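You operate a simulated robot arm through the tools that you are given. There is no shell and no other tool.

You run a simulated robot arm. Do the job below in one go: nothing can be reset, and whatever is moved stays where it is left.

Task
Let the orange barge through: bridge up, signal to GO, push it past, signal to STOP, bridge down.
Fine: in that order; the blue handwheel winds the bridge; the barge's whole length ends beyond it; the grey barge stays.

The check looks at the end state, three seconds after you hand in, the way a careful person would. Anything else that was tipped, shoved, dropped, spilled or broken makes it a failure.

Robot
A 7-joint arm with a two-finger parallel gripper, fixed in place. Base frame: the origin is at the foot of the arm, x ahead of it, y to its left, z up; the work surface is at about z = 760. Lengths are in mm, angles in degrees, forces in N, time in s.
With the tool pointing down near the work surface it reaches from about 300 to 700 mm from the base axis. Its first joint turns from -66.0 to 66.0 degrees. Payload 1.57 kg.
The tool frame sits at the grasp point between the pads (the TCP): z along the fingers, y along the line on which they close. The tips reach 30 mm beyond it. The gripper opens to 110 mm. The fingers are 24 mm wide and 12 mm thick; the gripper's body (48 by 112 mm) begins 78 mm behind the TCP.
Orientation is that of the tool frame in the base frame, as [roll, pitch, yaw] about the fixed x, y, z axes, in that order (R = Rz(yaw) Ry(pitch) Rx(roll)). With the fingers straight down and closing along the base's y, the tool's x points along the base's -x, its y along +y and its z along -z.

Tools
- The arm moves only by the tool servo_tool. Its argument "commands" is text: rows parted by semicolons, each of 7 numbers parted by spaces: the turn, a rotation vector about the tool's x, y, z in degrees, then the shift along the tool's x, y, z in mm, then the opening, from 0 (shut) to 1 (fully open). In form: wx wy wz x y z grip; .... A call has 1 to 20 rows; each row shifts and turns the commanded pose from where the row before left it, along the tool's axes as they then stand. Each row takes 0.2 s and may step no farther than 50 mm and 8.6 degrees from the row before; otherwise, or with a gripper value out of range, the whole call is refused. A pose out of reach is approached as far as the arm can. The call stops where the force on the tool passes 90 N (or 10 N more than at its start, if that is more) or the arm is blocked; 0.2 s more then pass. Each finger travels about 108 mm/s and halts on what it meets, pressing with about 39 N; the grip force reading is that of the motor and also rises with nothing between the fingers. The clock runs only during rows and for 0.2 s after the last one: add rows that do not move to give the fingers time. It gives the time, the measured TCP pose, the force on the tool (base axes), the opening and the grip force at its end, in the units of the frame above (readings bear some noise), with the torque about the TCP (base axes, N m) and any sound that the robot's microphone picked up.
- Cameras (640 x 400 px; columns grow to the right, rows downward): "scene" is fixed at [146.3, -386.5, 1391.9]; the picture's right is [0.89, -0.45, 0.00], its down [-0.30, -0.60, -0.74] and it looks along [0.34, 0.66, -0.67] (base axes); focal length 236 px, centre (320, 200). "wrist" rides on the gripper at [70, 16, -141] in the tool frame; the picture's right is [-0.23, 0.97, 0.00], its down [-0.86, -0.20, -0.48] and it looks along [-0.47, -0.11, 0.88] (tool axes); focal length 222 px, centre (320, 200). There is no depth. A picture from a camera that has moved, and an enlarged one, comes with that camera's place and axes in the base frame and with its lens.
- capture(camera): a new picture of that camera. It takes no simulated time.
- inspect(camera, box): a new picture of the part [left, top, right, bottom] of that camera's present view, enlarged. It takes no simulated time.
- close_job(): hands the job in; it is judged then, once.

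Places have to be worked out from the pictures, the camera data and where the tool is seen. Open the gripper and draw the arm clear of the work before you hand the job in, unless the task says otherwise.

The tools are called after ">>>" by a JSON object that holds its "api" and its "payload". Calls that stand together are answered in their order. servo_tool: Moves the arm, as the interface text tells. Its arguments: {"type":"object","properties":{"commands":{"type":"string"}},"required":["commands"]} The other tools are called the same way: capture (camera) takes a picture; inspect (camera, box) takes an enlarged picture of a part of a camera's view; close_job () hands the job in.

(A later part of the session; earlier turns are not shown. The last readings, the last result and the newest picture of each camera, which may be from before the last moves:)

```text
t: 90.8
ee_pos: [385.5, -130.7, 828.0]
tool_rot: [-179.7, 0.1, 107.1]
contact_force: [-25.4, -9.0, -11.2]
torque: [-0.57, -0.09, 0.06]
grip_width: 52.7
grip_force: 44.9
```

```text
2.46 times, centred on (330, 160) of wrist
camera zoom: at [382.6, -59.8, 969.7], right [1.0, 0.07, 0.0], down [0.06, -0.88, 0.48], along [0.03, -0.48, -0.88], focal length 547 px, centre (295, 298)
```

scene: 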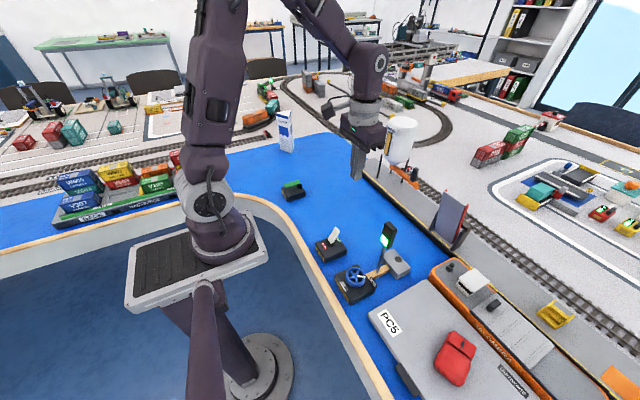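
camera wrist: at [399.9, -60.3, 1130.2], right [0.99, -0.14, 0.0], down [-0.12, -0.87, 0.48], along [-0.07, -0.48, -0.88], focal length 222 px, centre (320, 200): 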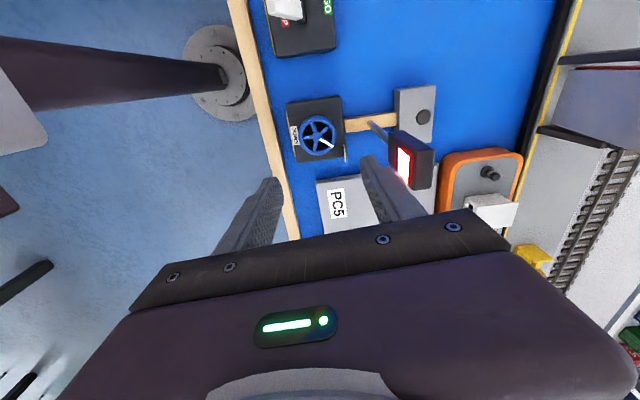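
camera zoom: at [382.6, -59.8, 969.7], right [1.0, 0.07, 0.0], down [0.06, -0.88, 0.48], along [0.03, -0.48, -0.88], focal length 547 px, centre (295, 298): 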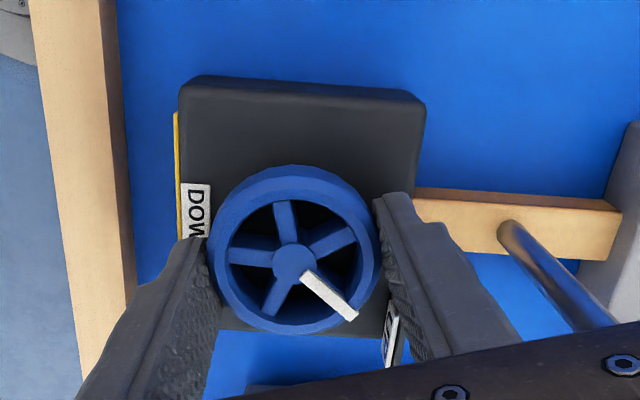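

Gripped at 52.7 mm. I relieve the side load and wind counter-clockwise 40°, checking that the deck starts coming down.

>>> {"api": "servo_tool", "payload": {"commands": "0 0 0 0 -1.5 0 0.35; 0 0 -5 0 0 0 0.35; 0 0 -5 0 0 0 0.35; 0 0 -5 0 0 0 0.35; 0 0 -5 0 0 0 0.35; 0 0 -5 0 0 0 0.35; 0 0 -5 0 0 0 0.35; 0 0 -5 0 0 0 0.35; 0 0 -5 0 0 0 0.35; 0 0 0 0 0 0 0.35"}}

>>> {"api": "inspect", "payload": {"camera": "wrist", "box": [200, 80, 460, 240]}}

>>> {"api": "inspect", "payload": {"camera": "scene", "box": [310, 150, 490, 300]}}

```text
t: 93.0
ee_pos: [386.0, -130.8, 827.7]
tool_rot: [-179.9, 0.2, 147.3]
contact_force: [-3.5, 8.0, 29.6]
torque: [0.75, 0.75, -0.01]
grip_width: 53.0
grip_force: 45.2
```

```text
2.46 times, centred on (330, 160) of wrist
camera zoom: at [337.4, -79.2, 969.6], right [0.72, 0.7, 0.0], down [0.61, -0.63, 0.48], along [0.34, -0.34, -0.88], focal length 547 px, centre (295, 298)
```

zoom: 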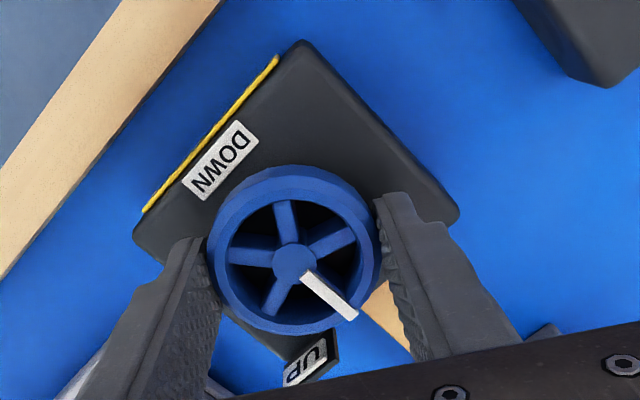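

```text
2.67 times, centred on (400, 225) of scene
camera zoom: at [145.9, -386.2, 1392.0], right [0.89, -0.45, 0.0], down [-0.3, -0.6, -0.74], along [0.34, 0.66, -0.67], focal length 630 px, centre (107, 133)
```

zoom: 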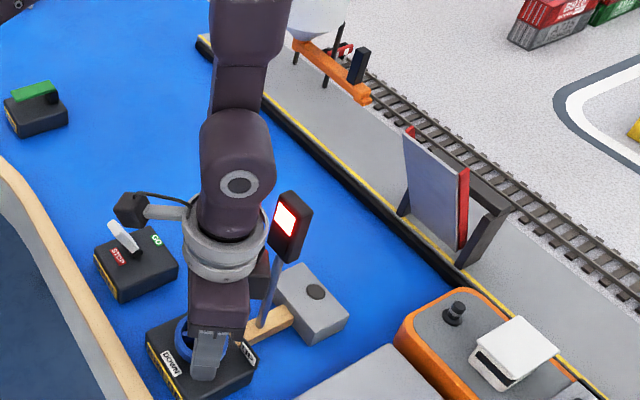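

The deck is coming down as the wheel turns. I ease 1 mm upward and continue counter-clockwise 45°.

>>> {"api": "servo_tool", "payload": {"commands": "0 0 0 0 0 -1 0.35; 0 0 -5 0 0 0 0.35; 0 0 -5 0 0 0 0.35; 0 0 -5 0 0 0 0.35; 0 0 -5 0 0 0 0.35; 0 0 -5 0 0 0 0.35; 0 0 -5 0 0 0 0.35; 0 0 -5 0 0 0 0.35; 0 0 -5 0 0 0 0.35; 0 0 -5 0 0 0 0.35; 0 0 0 0 0 0 0.35"}}

>>> {"api": "inspect", "payload": {"camera": "wrist", "box": [200, 80, 460, 240]}}

>>> {"api": "inspect", "payload": {"camera": "scene", "box": [310, 150, 490, 300]}}

```text
t: 95.4
ee_pos: [386.2, -130.8, 828.5]
tool_rot: [-180.0, 0.0, -167.6]
contact_force: [7.1, 33.0, 2.7]
torque: [0.68, 1.08, -0.04]
grip_width: 52.9
grip_force: 45.1
```

```text
2.46 times, centred on (330, 160) of wrist
camera zoom: at [316.1, -128.7, 970.4], right [0.01, 1.0, 0.0], down [0.88, -0.01, 0.48], along [0.48, -0.01, -0.88], focal length 547 px, centre (295, 298)
```

zoom: 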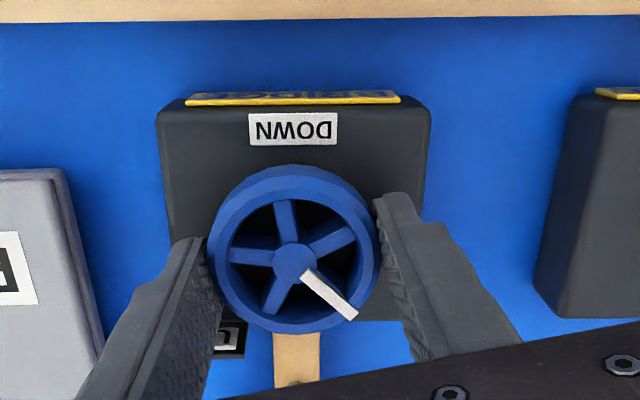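

```text
2.67 times, centred on (400, 225) of scene
camera zoom: at [146.5, -385.7, 1392.1], right [0.89, -0.45, 0.0], down [-0.3, -0.6, -0.74], along [0.34, 0.66, -0.67], focal length 630 px, centre (107, 133)
```

zoom: 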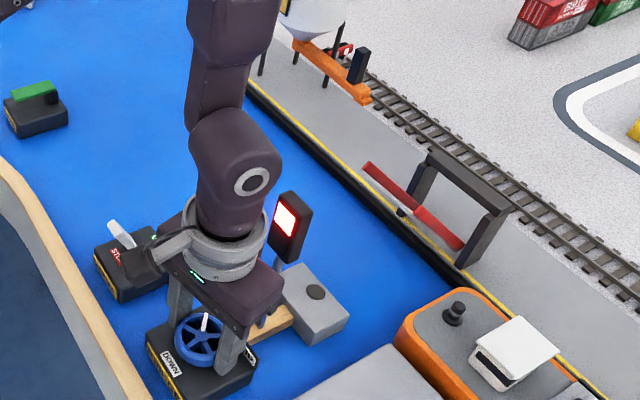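

About 85° unwound, pointer and deck following. I relieve the side load and go 10° further, then release for a second grip.

>>> {"api": "servo_tool", "payload": {"commands": "0 0 0 0 1 0 0.35; 0 0 -5 0 0 0 0.35; 0 0 -5 0 0 0 0.35; 0 0 0 0 0 0 0.35"}}

>>> {"api": "inspect", "payload": {"camera": "wrist", "box": [200, 80, 460, 240]}}

```text
t: 96.4
ee_pos: [387.3, -129.3, 828.2]
tool_rot: [-179.8, 0.1, -157.8]
contact_force: [9.8, 23.2, -25.3]
torque: [0.51, -1.11, -0.02]
grip_width: 52.9
grip_force: 45.6
```

```text
2.46 times, centred on (330, 160) of wrist
camera zoom: at [316.8, -140.6, 970.4], right [-0.16, 0.99, 0.0], down [0.87, 0.14, 0.48], along [0.47, 0.08, -0.88], focal length 547 px, centre (295, 298)
```

zoom: 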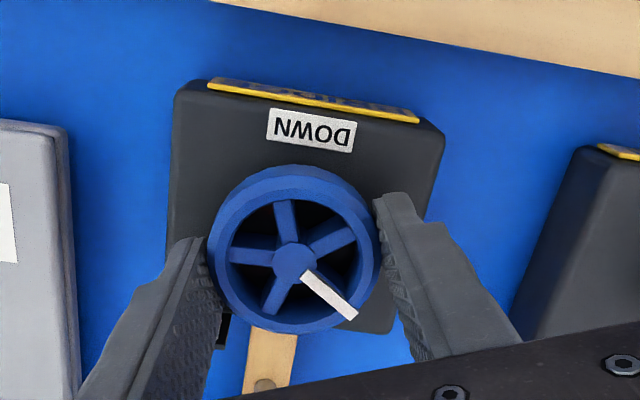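

95° done, about 112° remain. I release with a small opening, rise and rotate back clockwise for the next grip.

>>> {"api": "servo_tool", "payload": {"commands": "0 0 0 0 0 0 0.56; 0 0 0 0 0 0 0.56; 0 0 0 0 0 -25 0.56; 0 0 0 0 0 -25 0.56; 0 0 8.5 0 0 0 0.56; 0 0 8.5 0 0 0 0.56; 0 0 8.5 0 0 0 0.56; 0 0 8.5 0 0 0 0.56; 0 0 8.5 0 0 0 0.56; 0 0 8.5 0 0 0 0.56; 0 0 8.5 0 0 0 0.56; 0 0 8.5 0 0 0 0.56; 0 0 8.5 0 0 0 0.56; 0 0 8.5 0 0 0 0.56; 0 0 8.5 0 0 0 0.56; 0 0 2 0 0 0 0.56; 0 0 0 0 0 0 0.56"}}

>>> {"api": "inspect", "payload": {"camera": "wrist", "box": [200, 80, 460, 240]}}

>>> {"api": "inspect", "payload": {"camera": "scene", "box": [310, 150, 490, 300]}}

```text
t: 100.0
ee_pos: [384.6, -130.9, 878.3]
tool_rot: [180.0, 0.1, 106.6]
contact_force: [-0.1, 0.5, 0.3]
torque: [-0.01, -0.05, 0.0]
grip_width: 61.9
grip_force: 0.0
```

```text
2.46 times, centred on (330, 160) of wrist
camera zoom: at [382.8, -59.0, 1020.5], right [1.0, 0.06, 0.0], down [0.05, -0.88, 0.48], along [0.03, -0.48, -0.88], focal length 547 px, centre (295, 298)
```

zoom: 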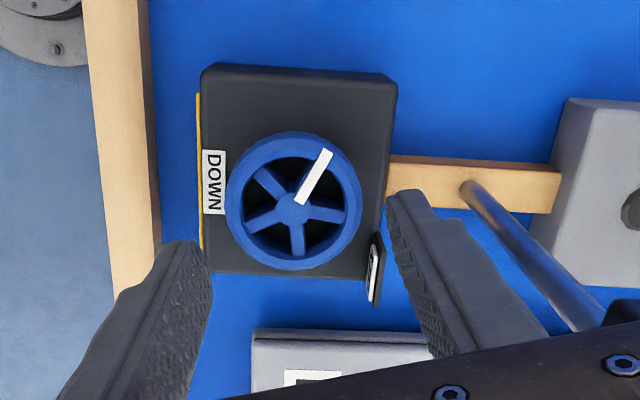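

```text
2.67 times, centred on (400, 225) of scene
camera zoom: at [146.3, -386.5, 1391.9], right [0.89, -0.45, 0.0], down [-0.3, -0.6, -0.74], along [0.34, 0.66, -0.67], focal length 630 px, centre (107, 133)
```

zoom: 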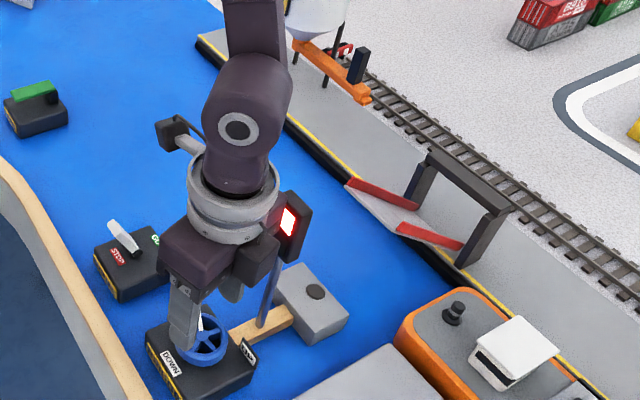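

Deck holds halfway down and the barge is well clear of it. I descend and take the second grip.

>>> {"api": "servo_tool", "payload": {"commands": "0 0 0 0 0.5 25 0.56; 0 0 0 0 0 25 0.56; 0 0 0 0 0 0 0.45; 0 0 0 0 0 0 0.35; 0 0 0 0 0 0 0.35"}}

>>> {"api": "inspect", "payload": {"camera": "wrist", "box": [200, 80, 460, 240]}}

```text
t: 101.2
ee_pos: [385.4, -129.9, 828.7]
tool_rot: [180.0, 0.1, 106.8]
contact_force: [-1.7, 0.0, -3.8]
torque: [-0.25, -0.57, -0.01]
grip_width: 53.4
grip_force: 45.1
```

```text
2.46 times, centred on (330, 160) of wrist
camera zoom: at [382.0, -58.0, 971.2], right [1.0, 0.06, 0.0], down [0.05, -0.88, 0.48], along [0.03, -0.48, -0.88], focal length 547 px, centre (295, 298)
```

zoom: 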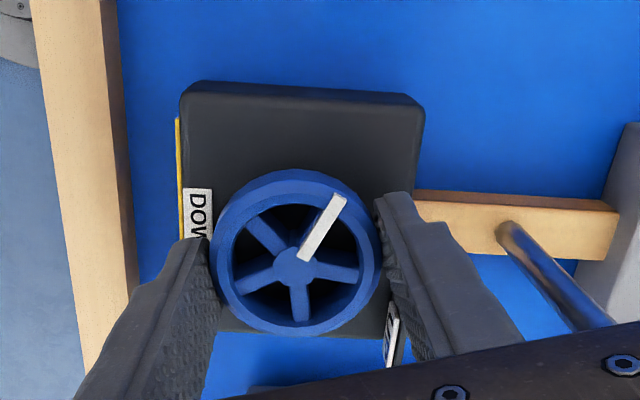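

Well centred this time with almost no side load. I wind counter-clockwise another 50°.

>>> {"api": "servo_tool", "payload": {"commands": "0 0 -5 0 0 0 0.35; 0 0 -5 0 0 0 0.35; 0 0 -5 0 0 0 0.35; 0 0 -5 0 0 0 0.35; 0 0 -5 0 0 0 0.35; 0 0 -5 0 0 0 0.35; 0 0 -5 0 0 0 0.35; 0 0 -5 0 0 0 0.35; 0 0 -5 0 0 0 0.35; 0 0 -5 0 0 0 0.35; 0 0 0 0 0 0 0.35"}}

>>> {"api": "inspect", "payload": {"camera": "wrist", "box": [200, 80, 460, 240]}}

>>> {"api": "inspect", "payload": {"camera": "scene", "box": [310, 150, 490, 300]}}

```text
t: 103.6
ee_pos: [384.2, -130.1, 828.0]
tool_rot: [-179.9, 0.0, 156.8]
contact_force: [-15.8, 3.8, 6.0]
torque: [0.2, 0.06, -0.03]
grip_width: 53.7
grip_force: 45.0
```

```text
2.46 times, centred on (330, 160) of wrist
camera zoom: at [329.1, -87.3, 970.5], right [0.59, 0.81, 0.0], down [0.71, -0.52, 0.48], along [0.38, -0.28, -0.88], focal length 547 px, centre (295, 298)
```

zoom: 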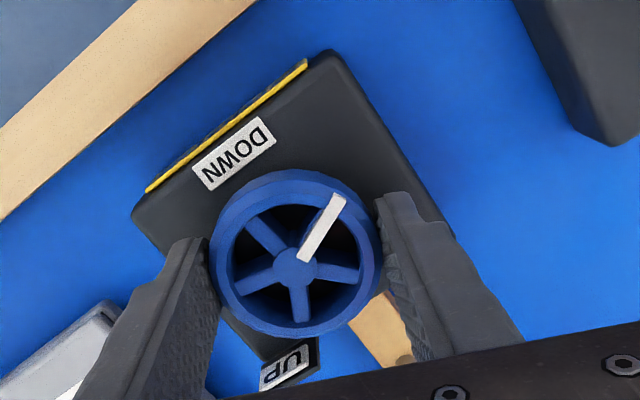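

```text
2.67 times, centred on (400, 225) of scene
camera zoom: at [145.9, -386.4, 1392.0], right [0.89, -0.45, 0.0], down [-0.3, -0.6, -0.74], along [0.34, 0.66, -0.67], focal length 630 px, centre (107, 133)
```

zoom: 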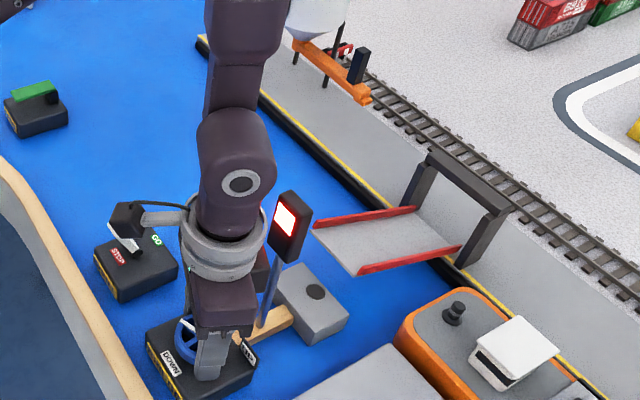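

The deck is low now, about 62° of wheel left. I continue counter-clockwise 45°.

>>> {"api": "servo_tool", "payload": {"commands": "0 0 -5 0 0 0 0.35; 0 0 -5 0 0 0 0.35; 0 0 -5 0 0 0 0.35; 0 0 -5 0 0 0 0.35; 0 0 -5 0 0 0 0.35; 0 0 -5 0 0 0 0.35; 0 0 -5 0 0 0 0.35; 0 0 -5 0 0 0 0.35; 0 0 -5 0 0 0 0.35; 0 0 0 0 0 0 0.35"}}

>>> {"api": "inspect", "payload": {"camera": "wrist", "box": [200, 80, 460, 240]}}

>>> {"api": "inspect", "payload": {"camera": "scene", "box": [310, 150, 490, 300]}}

```text
t: 105.8
ee_pos: [385.4, -130.5, 828.5]
tool_rot: [180.0, -0.1, -158.3]
contact_force: [-20.0, 4.1, -38.4]
torque: [-0.07, 0.41, 0.0]
grip_width: 53.9
grip_force: 44.3
```

```text
2.46 times, centred on (330, 160) of wrist
camera zoom: at [316.3, -140.4, 970.9], right [-0.15, 0.99, 0.0], down [0.87, 0.13, 0.48], along [0.47, 0.07, -0.88], focal length 547 px, centre (295, 298)
```

zoom: 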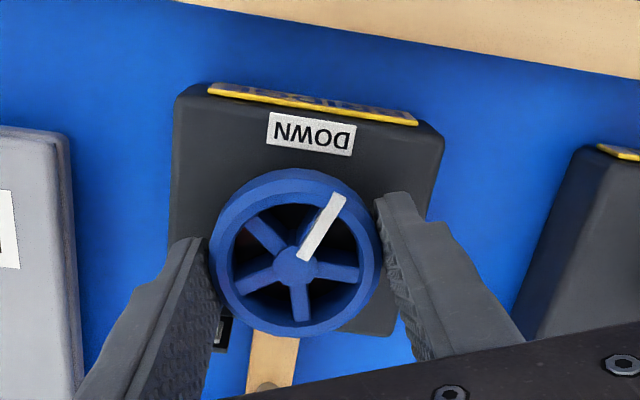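

```text
2.67 times, centred on (400, 225) of scene
camera zoom: at [146.3, -386.5, 1391.9], right [0.89, -0.45, 0.0], down [-0.3, -0.6, -0.74], along [0.34, 0.66, -0.67], focal length 630 px, centre (107, 133)
```

zoom: 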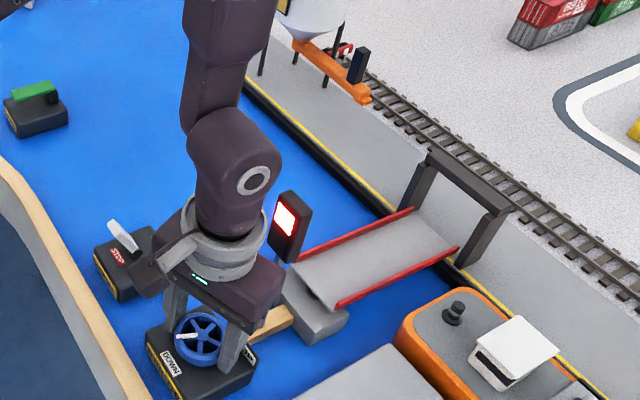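

Deck is almost seated, roughly 17° of wheel left. I open slightly, rotate the gripper back 30° around the wheel, and re-grip for the final turn.

>>> {"api": "servo_tool", "payload": {"commands": "0 0 0 0 0 -1 0.58; 0 0 0 0 0 0 0.58; 0 0 6 0 0 0 0.58; 0 0 6 0 0 0 0.58; 0 0 6 0 0 0 0.58; 0 0 6 0 0 0 0.58; 0 0 6 0 0 0 0.58; 0 0 0 0 0 0 0.45; 0 0 0 0 0 0 0.35; 0 0 0 0 0 0 0.35"}}

>>> {"api": "inspect", "payload": {"camera": "wrist", "box": [200, 80, 460, 240]}}

```text
t: 108.0
ee_pos: [386.0, -130.0, 829.3]
tool_rot: [-179.9, 0.0, 171.7]
contact_force: [0.5, 4.2, 0.5]
torque: [0.2, -0.26, -0.03]
grip_width: 53.5
grip_force: 45.4
```

```text
2.46 times, centred on (330, 160) of wrist
camera zoom: at [321.1, -103.7, 971.3], right [0.37, 0.93, 0.0], down [0.82, -0.32, 0.48], along [0.45, -0.18, -0.88], focal length 547 px, centre (295, 298)
```

zoom: 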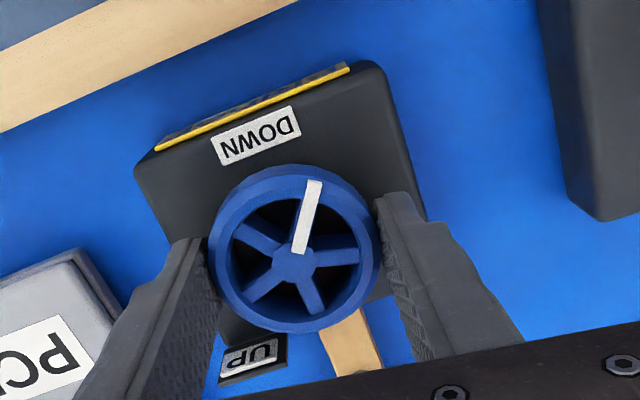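

The pointer still has about 35° to go to DOWN. I wind counter-clockwise 30° and check.

>>> {"api": "servo_tool", "payload": {"commands": "0 0 -5 0 0 0 0.35; 0 0 -5 0 0 0 0.35; 0 0 -5 0 0 0 0.35; 0 0 -5 0 0 0 0.35; 0 0 -5 0 0 0 0.35; 0 0 -5 0 0 0 0.35; 0 0 0 0 0 0 0.35"}}

>>> {"api": "inspect", "payload": {"camera": "wrist", "box": [200, 80, 460, 240]}}

>>> {"api": "inspect", "payload": {"camera": "scene", "box": [310, 150, 490, 300]}}

```text
t: 109.6
ee_pos: [386.6, -129.3, 829.0]
tool_rot: [-180.0, -0.1, -158.1]
contact_force: [1.1, 18.9, 4.4]
torque: [0.56, -0.55, -0.02]
grip_width: 53.6
grip_force: 44.9
```

```text
2.46 times, centred on (330, 160) of wrist
camera zoom: at [317.0, -140.0, 971.4], right [-0.15, 0.99, 0.0], down [0.87, 0.13, 0.48], along [0.47, 0.07, -0.88], focal length 547 px, centre (295, 298)
```

zoom: 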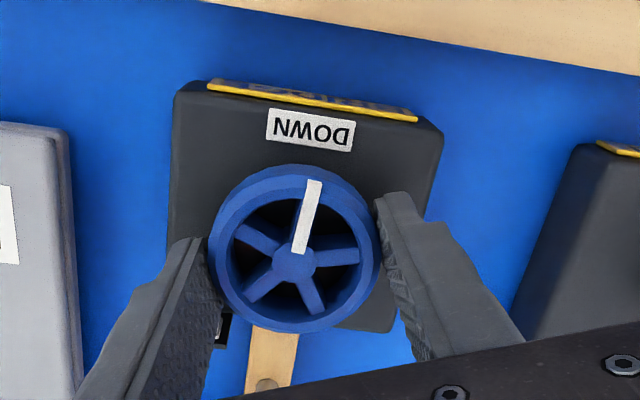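

```text
2.67 times, centred on (400, 225) of scene
camera zoom: at [146.2, -386.0, 1392.0], right [0.89, -0.45, 0.0], down [-0.3, -0.6, -0.74], along [0.34, 0.66, -0.67], focal length 630 px, centre (107, 133)
```

zoom: 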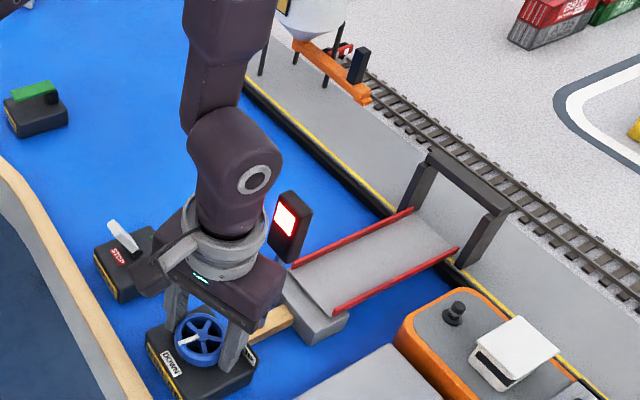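

Pointer is within about 4° of DOWN and the deck looks seated. I turn a few degrees more to meet the stop.

>>> {"api": "servo_tool", "payload": {"commands": "0 0 -3 0 0 0 0.35; 0 0 -3 0 0 0 0.35; 0 0 -2 0 0 0 0.35; 0 0 0 0 0 0 0.35"}}

>>> {"api": "inspect", "payload": {"camera": "wrist", "box": [200, 80, 460, 240]}}

>>> {"api": "inspect", "payload": {"camera": "scene", "box": [380, 190, 500, 280]}}

```text
t: 110.6
ee_pos: [386.1, -129.6, 830.0]
tool_rot: [179.9, -0.1, -150.2]
contact_force: [-4.1, 18.3, 1.1]
torque: [0.33, -0.14, -0.52]
grip_width: 53.3
grip_force: 44.6
```

```text
2.46 times, centred on (330, 160) of wrist
camera zoom: at [318.3, -149.9, 971.5], right [-0.29, 0.96, 0.0], down [0.84, 0.25, 0.48], along [0.46, 0.13, -0.88], focal length 547 px, centre (295, 298)
```

zoom: 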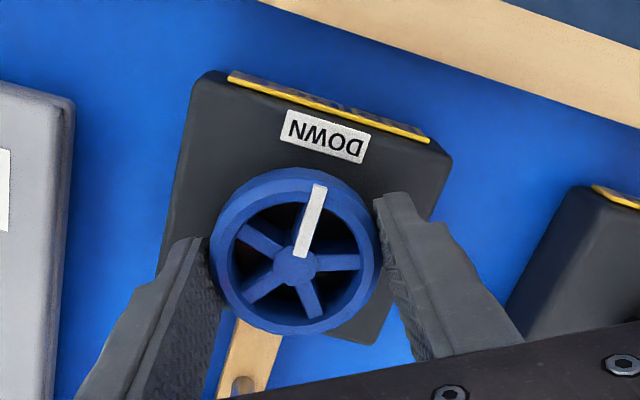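

```text
4.44 times, centred on (440, 235) of scene
camera zoom: at [146.2, -386.0, 1392.0], right [0.89, -0.45, 0.0], down [-0.3, -0.6, -0.74], along [0.34, 0.66, -0.67], focal length 1049 px, centre (-213, 44)
```

zoom: 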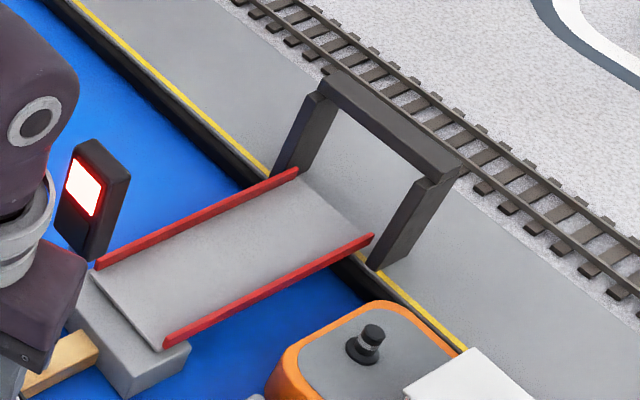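

Torque of −0.5 N·m and the pointer exactly on DOWN show the stop is reached; the deck lies on its abutment. I release, rise and withdraw the arm to near its starting pose.

>>> {"api": "servo_tool", "payload": {"commands": "0 0 2 0 0 0 0.56; 0 0 0 0 0 0 0.56; 0 0 0 0 0 -20 0.56; 0 0 0 0 0 -40 0.56; 0 0 0 0 0 -45 0.7; 0 0 0 0 0 -45 1; 0 0 7 0 0 -45 1; 0 0 7 0 0 -45 1; 0 0 7 0 0 -45 1; 0 0 7 0 0 -45 1; 0 0 0 20 -20 0 1; 0 0 0 20 -20 0 1; 0 0 0 20 -20 0 1; 0 0 0 0 0 0 1"}}

>>> {"api": "capture", "payload": {"camera": "scene"}}

>>> {"api": "capture", "payload": {"camera": "wrist"}}

```text
t: 113.6
ee_pos: [326.4, -190.6, 1158.2]
tool_rot: [-180.0, 0.1, 179.6]
contact_force: [0.8, 0.5, -0.6]
torque: [0.0, 0.0, 0.01]
grip_width: 110.0
grip_force: 0.1
```

```text
taken
```

scene: 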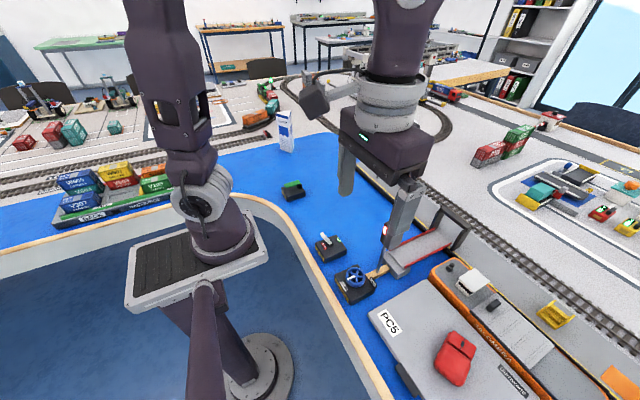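

```text
taken
camera wrist: at [257.4, -173.9, 1300.2], right [0.23, 0.97, 0.0], down [0.85, -0.2, 0.48], along [0.47, -0.11, -0.88], focal length 222 px, centre (320, 200)
```

wrist: 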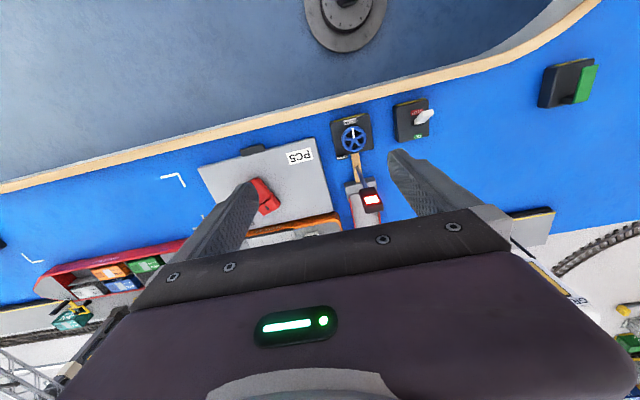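

Everything appears in place: bridge down, signal red, barge beyond. I inspect closely once more before handing in.

>>> {"api": "inspect", "payload": {"camera": "scene", "box": [310, 200, 550, 400]}}

>>> {"api": "inspect", "payload": {"camera": "wrist", "box": [320, 80, 460, 220]}}

>>> {"api": "inspect", "payload": {"camera": "wrist", "box": [100, 120, 360, 280]}}

```text
2.00 times, centred on (430, 300) of scene
camera zoom: at [146.3, -386.5, 1391.9], right [0.89, -0.45, 0.0], down [-0.3, -0.6, -0.74], along [0.34, 0.66, -0.67], focal length 472 px, centre (100, 0)
```

zoom: 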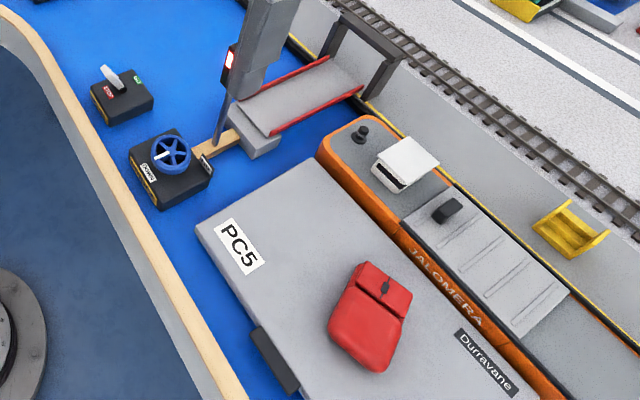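

```text
2.86 times, centred on (390, 150) of wrist
camera zoom: at [257.4, -173.9, 1300.2], right [0.23, 0.97, 0.0], down [0.85, -0.2, 0.48], along [0.47, -0.11, -0.88], focal length 635 px, centre (120, 343)
```

zoom: 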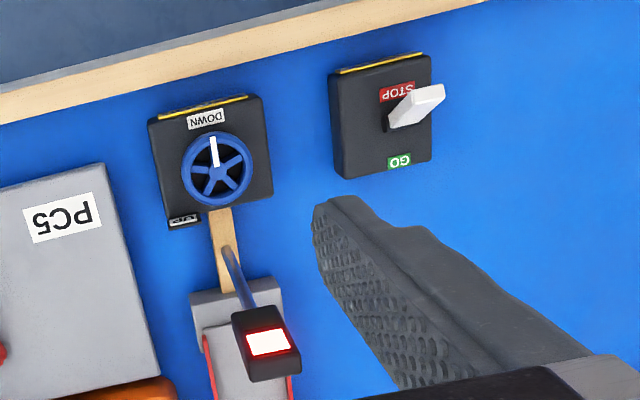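

```text
2.46 times, centred on (230, 200) of wrist
camera zoom: at [257.4, -173.9, 1300.2], right [0.23, 0.97, 0.0], down [0.85, -0.2, 0.48], along [0.47, -0.11, -0.88], focal length 547 px, centre (542, 200)
```

zoom: 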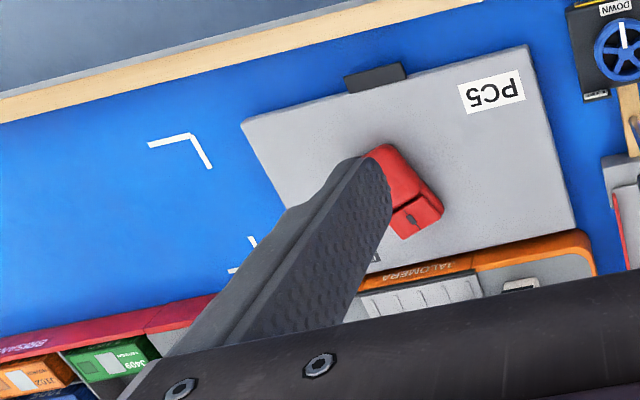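

I compare Durravane with the identical crop taken at the start to be sure it stayed.

>>> {"api": "inspect", "payload": {"camera": "scene", "box": [360, 240, 600, 400]}}

>>> {"api": "inspect", "payload": {"camera": "scene", "box": [310, 215, 420, 305]}}

```text
2.50 times, centred on (480, 320) of scene
camera zoom: at [146.3, -386.5, 1391.9], right [0.89, -0.45, 0.0], down [-0.3, -0.6, -0.74], along [0.34, 0.66, -0.67], focal length 590 px, centre (-80, -100)
```

zoom: 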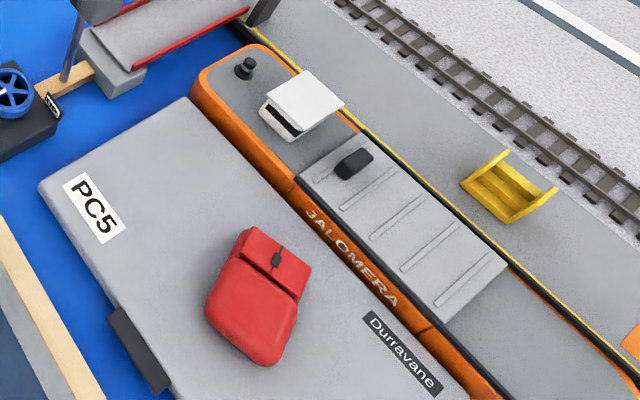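

```text
4.44 times, centred on (365, 260) of scene
camera zoom: at [146.3, -386.5, 1391.9], right [0.89, -0.45, 0.0], down [-0.3, -0.6, -0.74], along [0.34, 0.66, -0.67], focal length 1049 px, centre (120, -67)
```

zoom: 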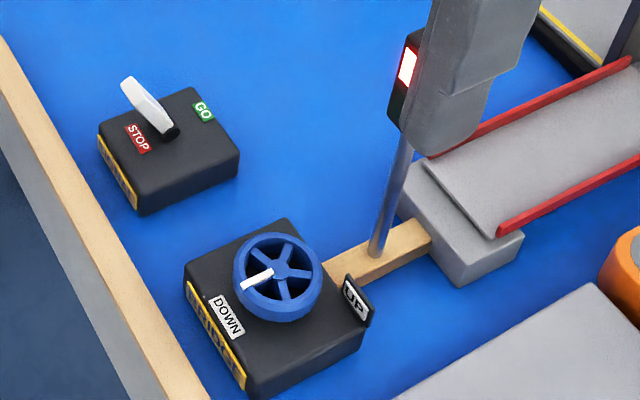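

Comparing with the first crop, Durravane's corner near the bridge may have shifted by several millimetres. I return exactly to the starting pose so I can compare identical wrist and scene views.

>>> {"api": "servo_tool", "payload": {"commands": "0 0 0 11.7 -10 -17 1; 0 0 0 0 0 0 1; 0 0 0 0 0 0 1"}}

>>> {"api": "inspect", "payload": {"camera": "wrist", "box": [0, 120, 360, 345]}}

>>> {"api": "inspect", "payload": {"camera": "wrist", "box": [300, 60, 620, 260]}}

```text
t: 114.4
ee_pos: [314.6, -200.7, 1176.2]
tool_rot: [-179.9, 0.0, 179.7]
contact_force: [-0.5, 0.1, 0.0]
torque: [0.03, 0.05, -0.04]
grip_width: 109.9
grip_force: 0.0
```

```text
1.78 times, centred on (180, 232) of wrist
camera zoom: at [245.9, -183.5, 1318.0], right [0.23, 0.97, 0.0], down [0.85, -0.2, 0.48], along [0.47, -0.11, -0.88], focal length 395 px, centre (569, 142)
```

zoom: 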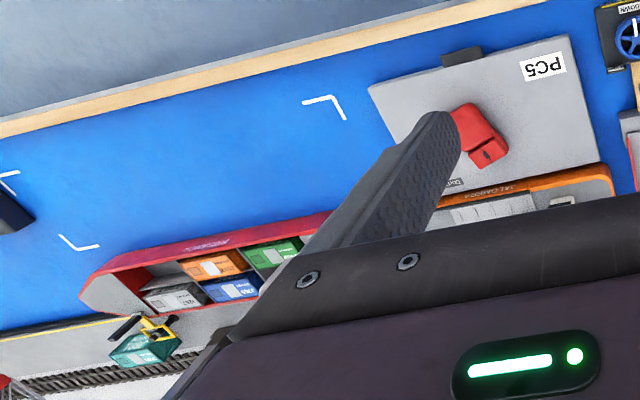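

```text
2.00 times, centred on (460, 160) of wrist
camera zoom: at [245.9, -183.5, 1318.0], right [0.23, 0.97, 0.0], down [0.85, -0.2, 0.48], along [0.47, -0.11, -0.88], focal length 444 px, centre (40, 280)
```

zoom: 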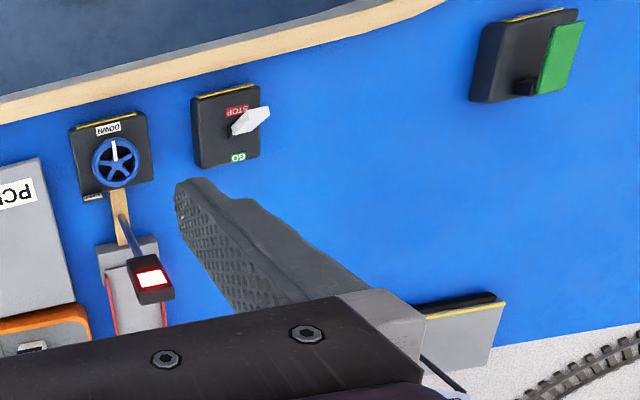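

Durravane's +y end seems to have been nudged ~8–9 mm toward −x (the bow must have brushed it early on). To measure that properly I revisit the earlier viewing pose (480,-294,1100) and take the same crops as before the passage.

>>> {"api": "servo_tool", "payload": {"commands": "0 0 0 -40 -22 10 1; 0 0 0 -40 -22 20 1; 0 0 0 -40 -22 20 1; 0 0 0 -42 -24 20 1; 0 0 0 -3.4 -3.8 6 1; 0 0 0 0 0 0 1; 0 0 0 0 0 0 1"}}

>>> {"api": "inspect", "payload": {"camera": "wrist", "box": [120, 80, 320, 280]}}

>>> {"api": "inspect", "payload": {"camera": "wrist", "box": [340, 60, 540, 240]}}

```text
refused: row 4 steps farther than a row can; nothing moved
```

```text
2.00 times, centred on (220, 180) of wrist
camera zoom: at [245.9, -183.5, 1318.0], right [0.23, 0.97, 0.0], down [0.85, -0.2, 0.48], along [0.47, -0.11, -0.88], focal length 444 px, centre (520, 240)
```

zoom: 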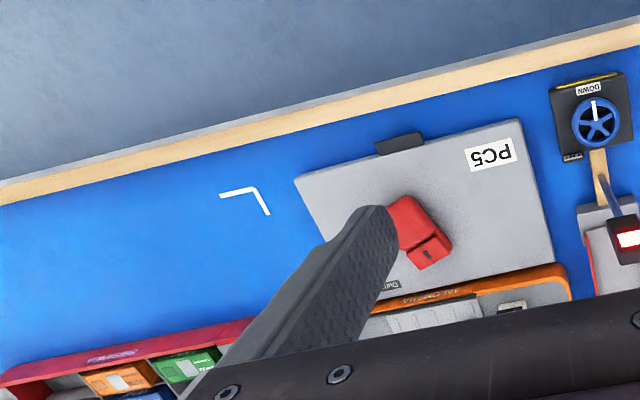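

```text
2.22 times, centred on (440, 150) of wrist
camera zoom: at [245.9, -183.5, 1318.0], right [0.23, 0.97, 0.0], down [0.85, -0.2, 0.48], along [0.47, -0.11, -0.88], focal length 494 px, centre (53, 311)
```

zoom: 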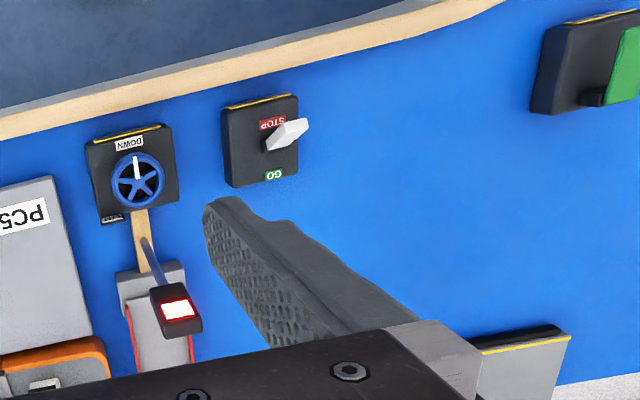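

One row was slightly too long; I resend the move with shorter steps and take the same crops.

>>> {"api": "servo_tool", "payload": {"commands": "0 0 0 -38 -22 10 1; 0 0 0 -38 -22 18 1; 0 0 0 -38 -22 18 1; 0 0 0 -38 -22 18 1; 0 0 0 -13.4 -5.8 12 1; 0 0 0 0 0 0 1; 0 0 0 0 0 0 1"}}

>>> {"api": "inspect", "payload": {"camera": "wrist", "box": [120, 80, 320, 280]}}

>>> {"api": "inspect", "payload": {"camera": "wrist", "box": [340, 60, 540, 240]}}

```text
t: 116.0
ee_pos: [480.2, -293.7, 1102.1]
tool_rot: [-180.0, 0.1, 179.7]
contact_force: [0.4, 0.0, 0.3]
torque: [-0.03, 0.0, 0.0]
grip_width: 109.9
grip_force: 0.0
```

```text
2.00 times, centred on (220, 180) of wrist
camera zoom: at [410.9, -277.3, 1243.8], right [0.23, 0.97, 0.0], down [0.85, -0.2, 0.48], along [0.47, -0.11, -0.88], focal length 444 px, centre (520, 240)
```

zoom: 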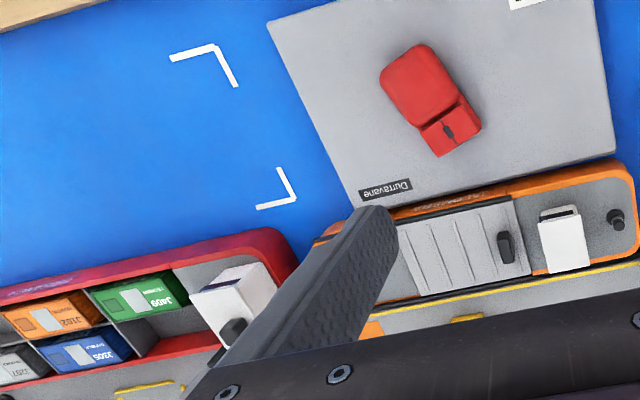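

```text
2.22 times, centred on (440, 150) of wrist
camera zoom: at [410.9, -277.3, 1243.8], right [0.23, 0.97, 0.0], down [0.85, -0.2, 0.48], along [0.47, -0.11, -0.88], focal length 494 px, centre (53, 311)
```

zoom: 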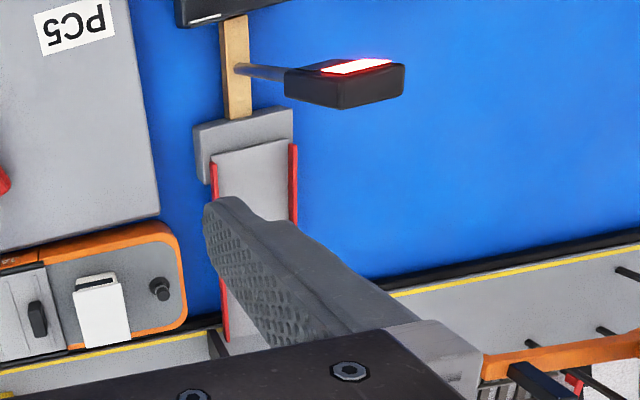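

Comparing the same crops (using the white brackets as fixed references), Durravane's end nearest the bridge sits about 8 mm further to −x and its far end about 3 mm, i.e. it was brushed. There is room to set it back, so I look closely at its −x side and the gap to the wooden edge.

>>> {"api": "servo_tool", "payload": {"commands": "0 0 0 30 0 40 1; 0 0 0 30 0 40 1; 0 0 0 30 0 20 1; 0 0 0 0 0 0 1"}}

>>> {"api": "capture", "payload": {"camera": "wrist"}}

>>> {"api": "inspect", "payload": {"camera": "scene", "box": [360, 290, 460, 400]}}

```text
t: 117.0
ee_pos: [389.5, -293.7, 1000.9]
tool_rot: [-179.9, -0.1, 179.7]
contact_force: [-1.1, 0.6, 0.2]
torque: [0.02, 0.05, 0.02]
grip_width: 110.2
grip_force: 0.0
```

```text
taken
camera wrist: at [321.5, -277.6, 1142.7], right [0.23, 0.97, 0.0], down [0.85, -0.2, 0.48], along [0.47, -0.11, -0.88], focal length 222 px, centre (320, 200)
```

wrist: 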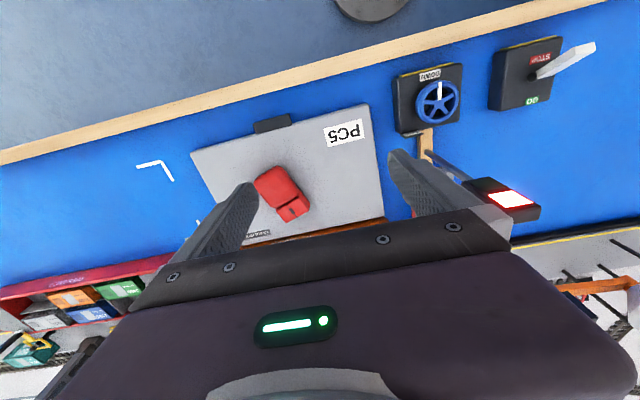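

```text
3.64 times, centred on (410, 345) of scene
camera zoom: at [146.3, -386.5, 1391.9], right [0.89, -0.45, 0.0], down [-0.3, -0.6, -0.74], along [0.34, 0.66, -0.67], focal length 858 px, centre (-7, -327)
```

zoom: 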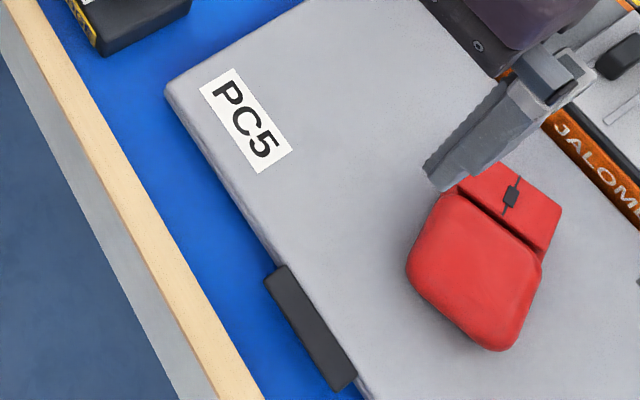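

The gap beside Durravane's −x side is roughly 45 mm (edge x≈364, wooden rim x≈320), enough for the closed fingers. I close the gripper and lower it into position at about (338,-305), stopping high first to check.

>>> {"api": "servo_tool", "payload": {"commands": "0 0 0 26 -6 20 0.4; 0 0 0 25.5 -5.3 30 0; 0 0 0 0 0 40 0; 0 0 0 0 0 40 0; 0 0 0 0 0 0 0; 0 0 0 0 0 0 0"}}

>>> {"api": "capture", "payload": {"camera": "wrist"}}

>>> {"api": "inspect", "payload": {"camera": "scene", "box": [340, 280, 460, 400]}}

```text
t: 118.4
ee_pos: [335.7, -305.0, 872.3]
tool_rot: [-180.0, 0.0, 179.7]
contact_force: [0.2, 0.3, 0.3]
torque: [-0.03, 0.0, 0.02]
grip_width: 0.0
grip_force: 21.8
```

```text
taken
camera wrist: at [268.3, -288.6, 1013.7], right [0.23, 0.97, 0.0], down [0.85, -0.2, 0.48], along [0.47, -0.11, -0.88], focal length 222 px, centre (320, 200)
```

wrist: 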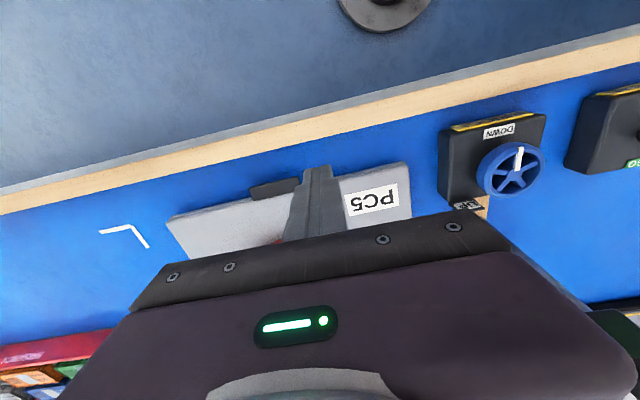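

```text
3.33 times, centred on (400, 340) of scene
camera zoom: at [146.3, -386.5, 1391.9], right [0.89, -0.45, 0.0], down [-0.3, -0.6, -0.74], along [0.34, 0.66, -0.67], focal length 787 px, centre (53, -267)
```

zoom: 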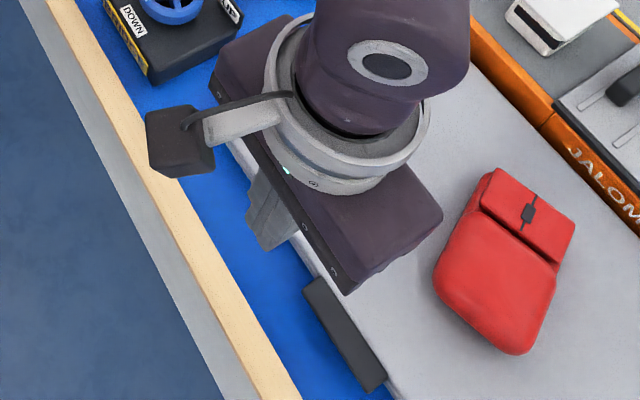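

>>> {"api": "inspect", "payload": {"camera": "wrist", "box": [220, 120, 420, 260]}}

>>> {"api": "inspect", "payload": {"camera": "scene", "box": [370, 310, 430, 380]}}

```text
2.86 times, centred on (320, 190) of wrist
camera zoom: at [268.3, -288.6, 1013.7], right [0.23, 0.97, 0.0], down [0.85, -0.2, 0.48], along [0.47, -0.11, -0.88], focal length 635 px, centre (320, 229)
```

zoom: 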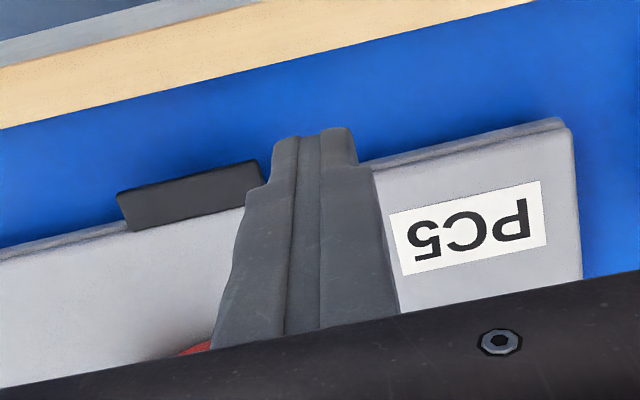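

```text
5.71 times, centred on (400, 345) of scene
camera zoom: at [146.3, -386.5, 1391.9], right [0.89, -0.45, 0.0], down [-0.3, -0.6, -0.74], along [0.34, 0.66, -0.67], focal length 1349 px, centre (-137, -629)
```

zoom: 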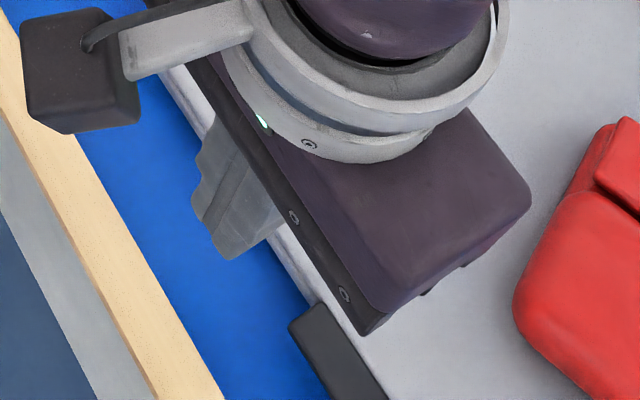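

The wooden rim's inner edge is at x≈323 and Durravane's hull side at x≈371, so I centre the fingers at x≈347 and lower to tip height ≈769 in the free water.

>>> {"api": "servo_tool", "payload": {"commands": "0 0 0 -11.3 1 0 0; 0 0 0 0 0 35 0; 0 0 0 0 0 37 0; 0 0 0 0 0 0 0; 0 0 0 0 0 0 0"}}

>>> {"api": "inspect", "payload": {"camera": "wrist", "box": [220, 120, 420, 260]}}

>>> {"api": "inspect", "payload": {"camera": "scene", "box": [350, 290, 430, 390]}}

```text
t: 119.6
ee_pos: [350.7, -304.5, 800.5]
tool_rot: [-179.9, 0.0, 179.6]
contact_force: [0.2, -0.5, 0.1]
torque: [-0.01, -0.01, 0.02]
grip_width: 0.0
grip_force: 21.8
```

```text
2.86 times, centred on (320, 190) of wrist
camera zoom: at [281.4, -288.4, 941.7], right [0.23, 0.97, 0.0], down [0.85, -0.2, 0.48], along [0.47, -0.11, -0.88], focal length 635 px, centre (320, 229)
```

zoom: 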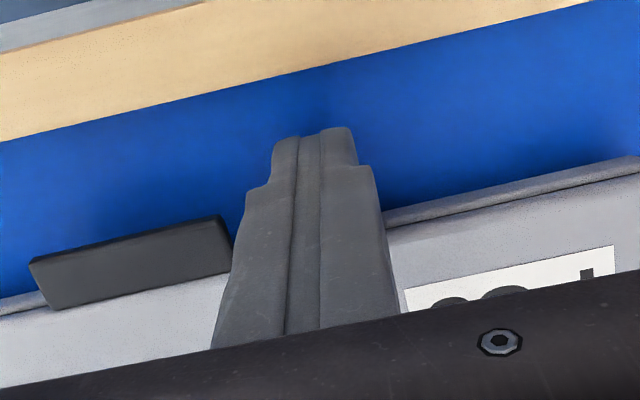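

```text
4.00 times, centred on (390, 340) of scene
camera zoom: at [146.3, -386.5, 1391.9], right [0.89, -0.45, 0.0], down [-0.3, -0.6, -0.74], along [0.34, 0.66, -0.67], focal length 944 px, centre (40, -360)
```

zoom: 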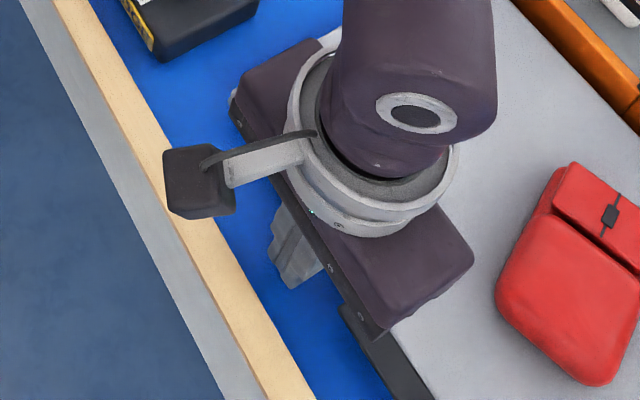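

Fingers sit in the gap without contact, about 12 mm from the hull. I approach in small +x steps to find first contact.

>>> {"api": "servo_tool", "payload": {"commands": "0 0 0 -2 0 0 0; 0 0 0 -2 0 0 0; 0 0 0 -2 0 0 0; 0 0 0 -2 0 0 0; 0 0 0 0 0 0 0"}}

>>> {"api": "inspect", "payload": {"camera": "wrist", "box": [220, 120, 420, 260]}}

```text
t: 120.8
ee_pos: [358.3, -304.2, 798.4]
tool_rot: [-180.0, 0.0, 179.7]
contact_force: [0.4, -0.5, 0.9]
torque: [-0.04, 0.01, -0.01]
grip_width: 0.0
grip_force: 20.6
```

```text
2.86 times, centred on (320, 190) of wrist
camera zoom: at [289.0, -287.4, 941.0], right [0.23, 0.97, 0.0], down [0.85, -0.2, 0.48], along [0.47, -0.11, -0.88], focal length 635 px, centre (320, 229)
```

zoom: 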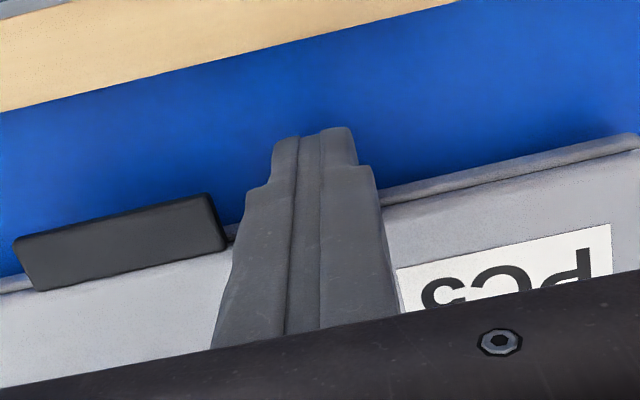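

No contact yet. I continue in 1 mm steps and watch for force or the label ceasing to drift in the wrist view.

>>> {"api": "servo_tool", "payload": {"commands": "0 0 0 -1 0 0 0; 0 0 0 -1 0 0 0; 0 0 0 -1 0 0 0; 0 0 0 -1 0 0 0; 0 0 0 0 0 0 0"}}

>>> {"api": "inspect", "payload": {"camera": "wrist", "box": [220, 120, 420, 260]}}

>>> {"api": "inspect", "payload": {"camera": "scene", "box": [420, 260, 490, 320]}}

```text
t: 122.0
ee_pos: [360.2, -303.9, 798.5]
tool_rot: [-179.9, 0.0, 179.8]
contact_force: [-5.1, 1.9, 1.5]
torque: [0.11, 0.1, 0.08]
grip_width: 0.0
grip_force: 20.9
```

```text
2.86 times, centred on (320, 190) of wrist
camera zoom: at [292.3, -287.2, 940.9], right [0.23, 0.97, 0.0], down [0.85, -0.2, 0.48], along [0.47, -0.11, -0.88], focal length 635 px, centre (320, 229)
```

zoom: 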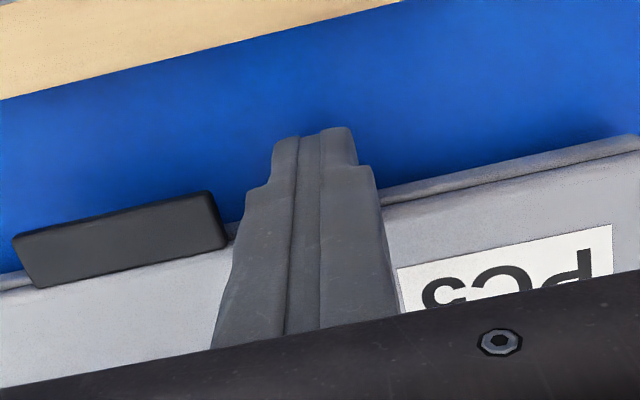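

```text
6.67 times, centred on (455, 290) of scene
camera zoom: at [146.2, -386.4, 1391.9], right [0.89, -0.45, 0.0], down [-0.3, -0.6, -0.74], along [0.34, 0.66, -0.67], focal length 1574 px, centre (-580, -400)
```

zoom: 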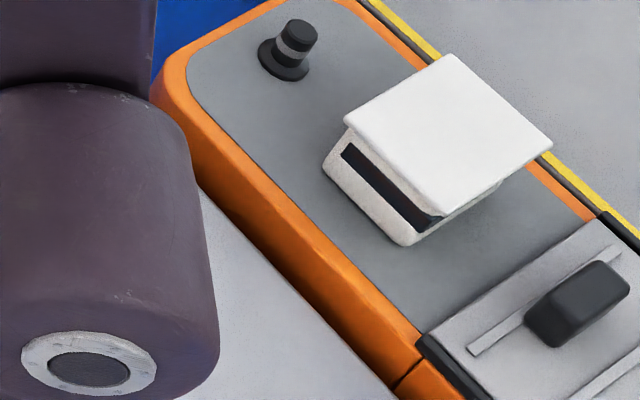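

Contact is made (5 N) and the label now moves with the tool, so the barge has been set back about 3 mm. I add 2.5 mm more, then back off and re-measure.

>>> {"api": "servo_tool", "payload": {"commands": "0 0 0 -1 0 0 0; 0 0 0 -1 0 0 0; 0 0 0 -0.5 0 0 0; 0 0 0 0 0 0 0; 0 0 0 3 0 0 0; 0 0 0 6 0 0 0; 0 0 0 0 0 0 0"}}

>>> {"api": "inspect", "payload": {"camera": "wrist", "box": [220, 120, 420, 260]}}

```text
t: 123.6
ee_pos: [354.7, -305.1, 798.5]
tool_rot: [-179.8, 0.0, 179.7]
contact_force: [1.0, 0.3, -0.1]
torque: [0.02, 0.04, -0.01]
grip_width: 0.0
grip_force: 20.7
```

```text
2.86 times, centred on (320, 190) of wrist
camera zoom: at [286.1, -287.4, 940.9], right [0.23, 0.97, 0.0], down [0.85, -0.2, 0.48], along [0.47, -0.11, -0.88], focal length 635 px, centre (320, 229)
```

zoom: 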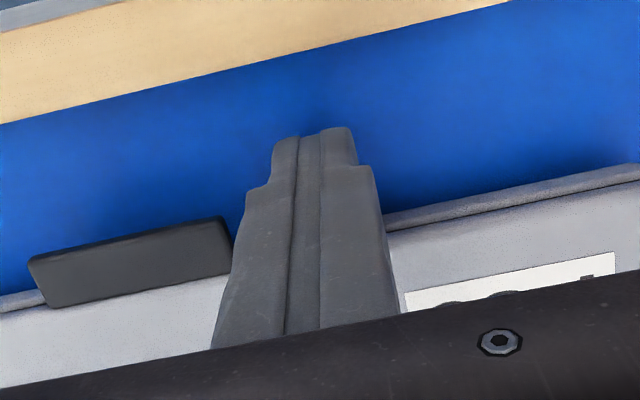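

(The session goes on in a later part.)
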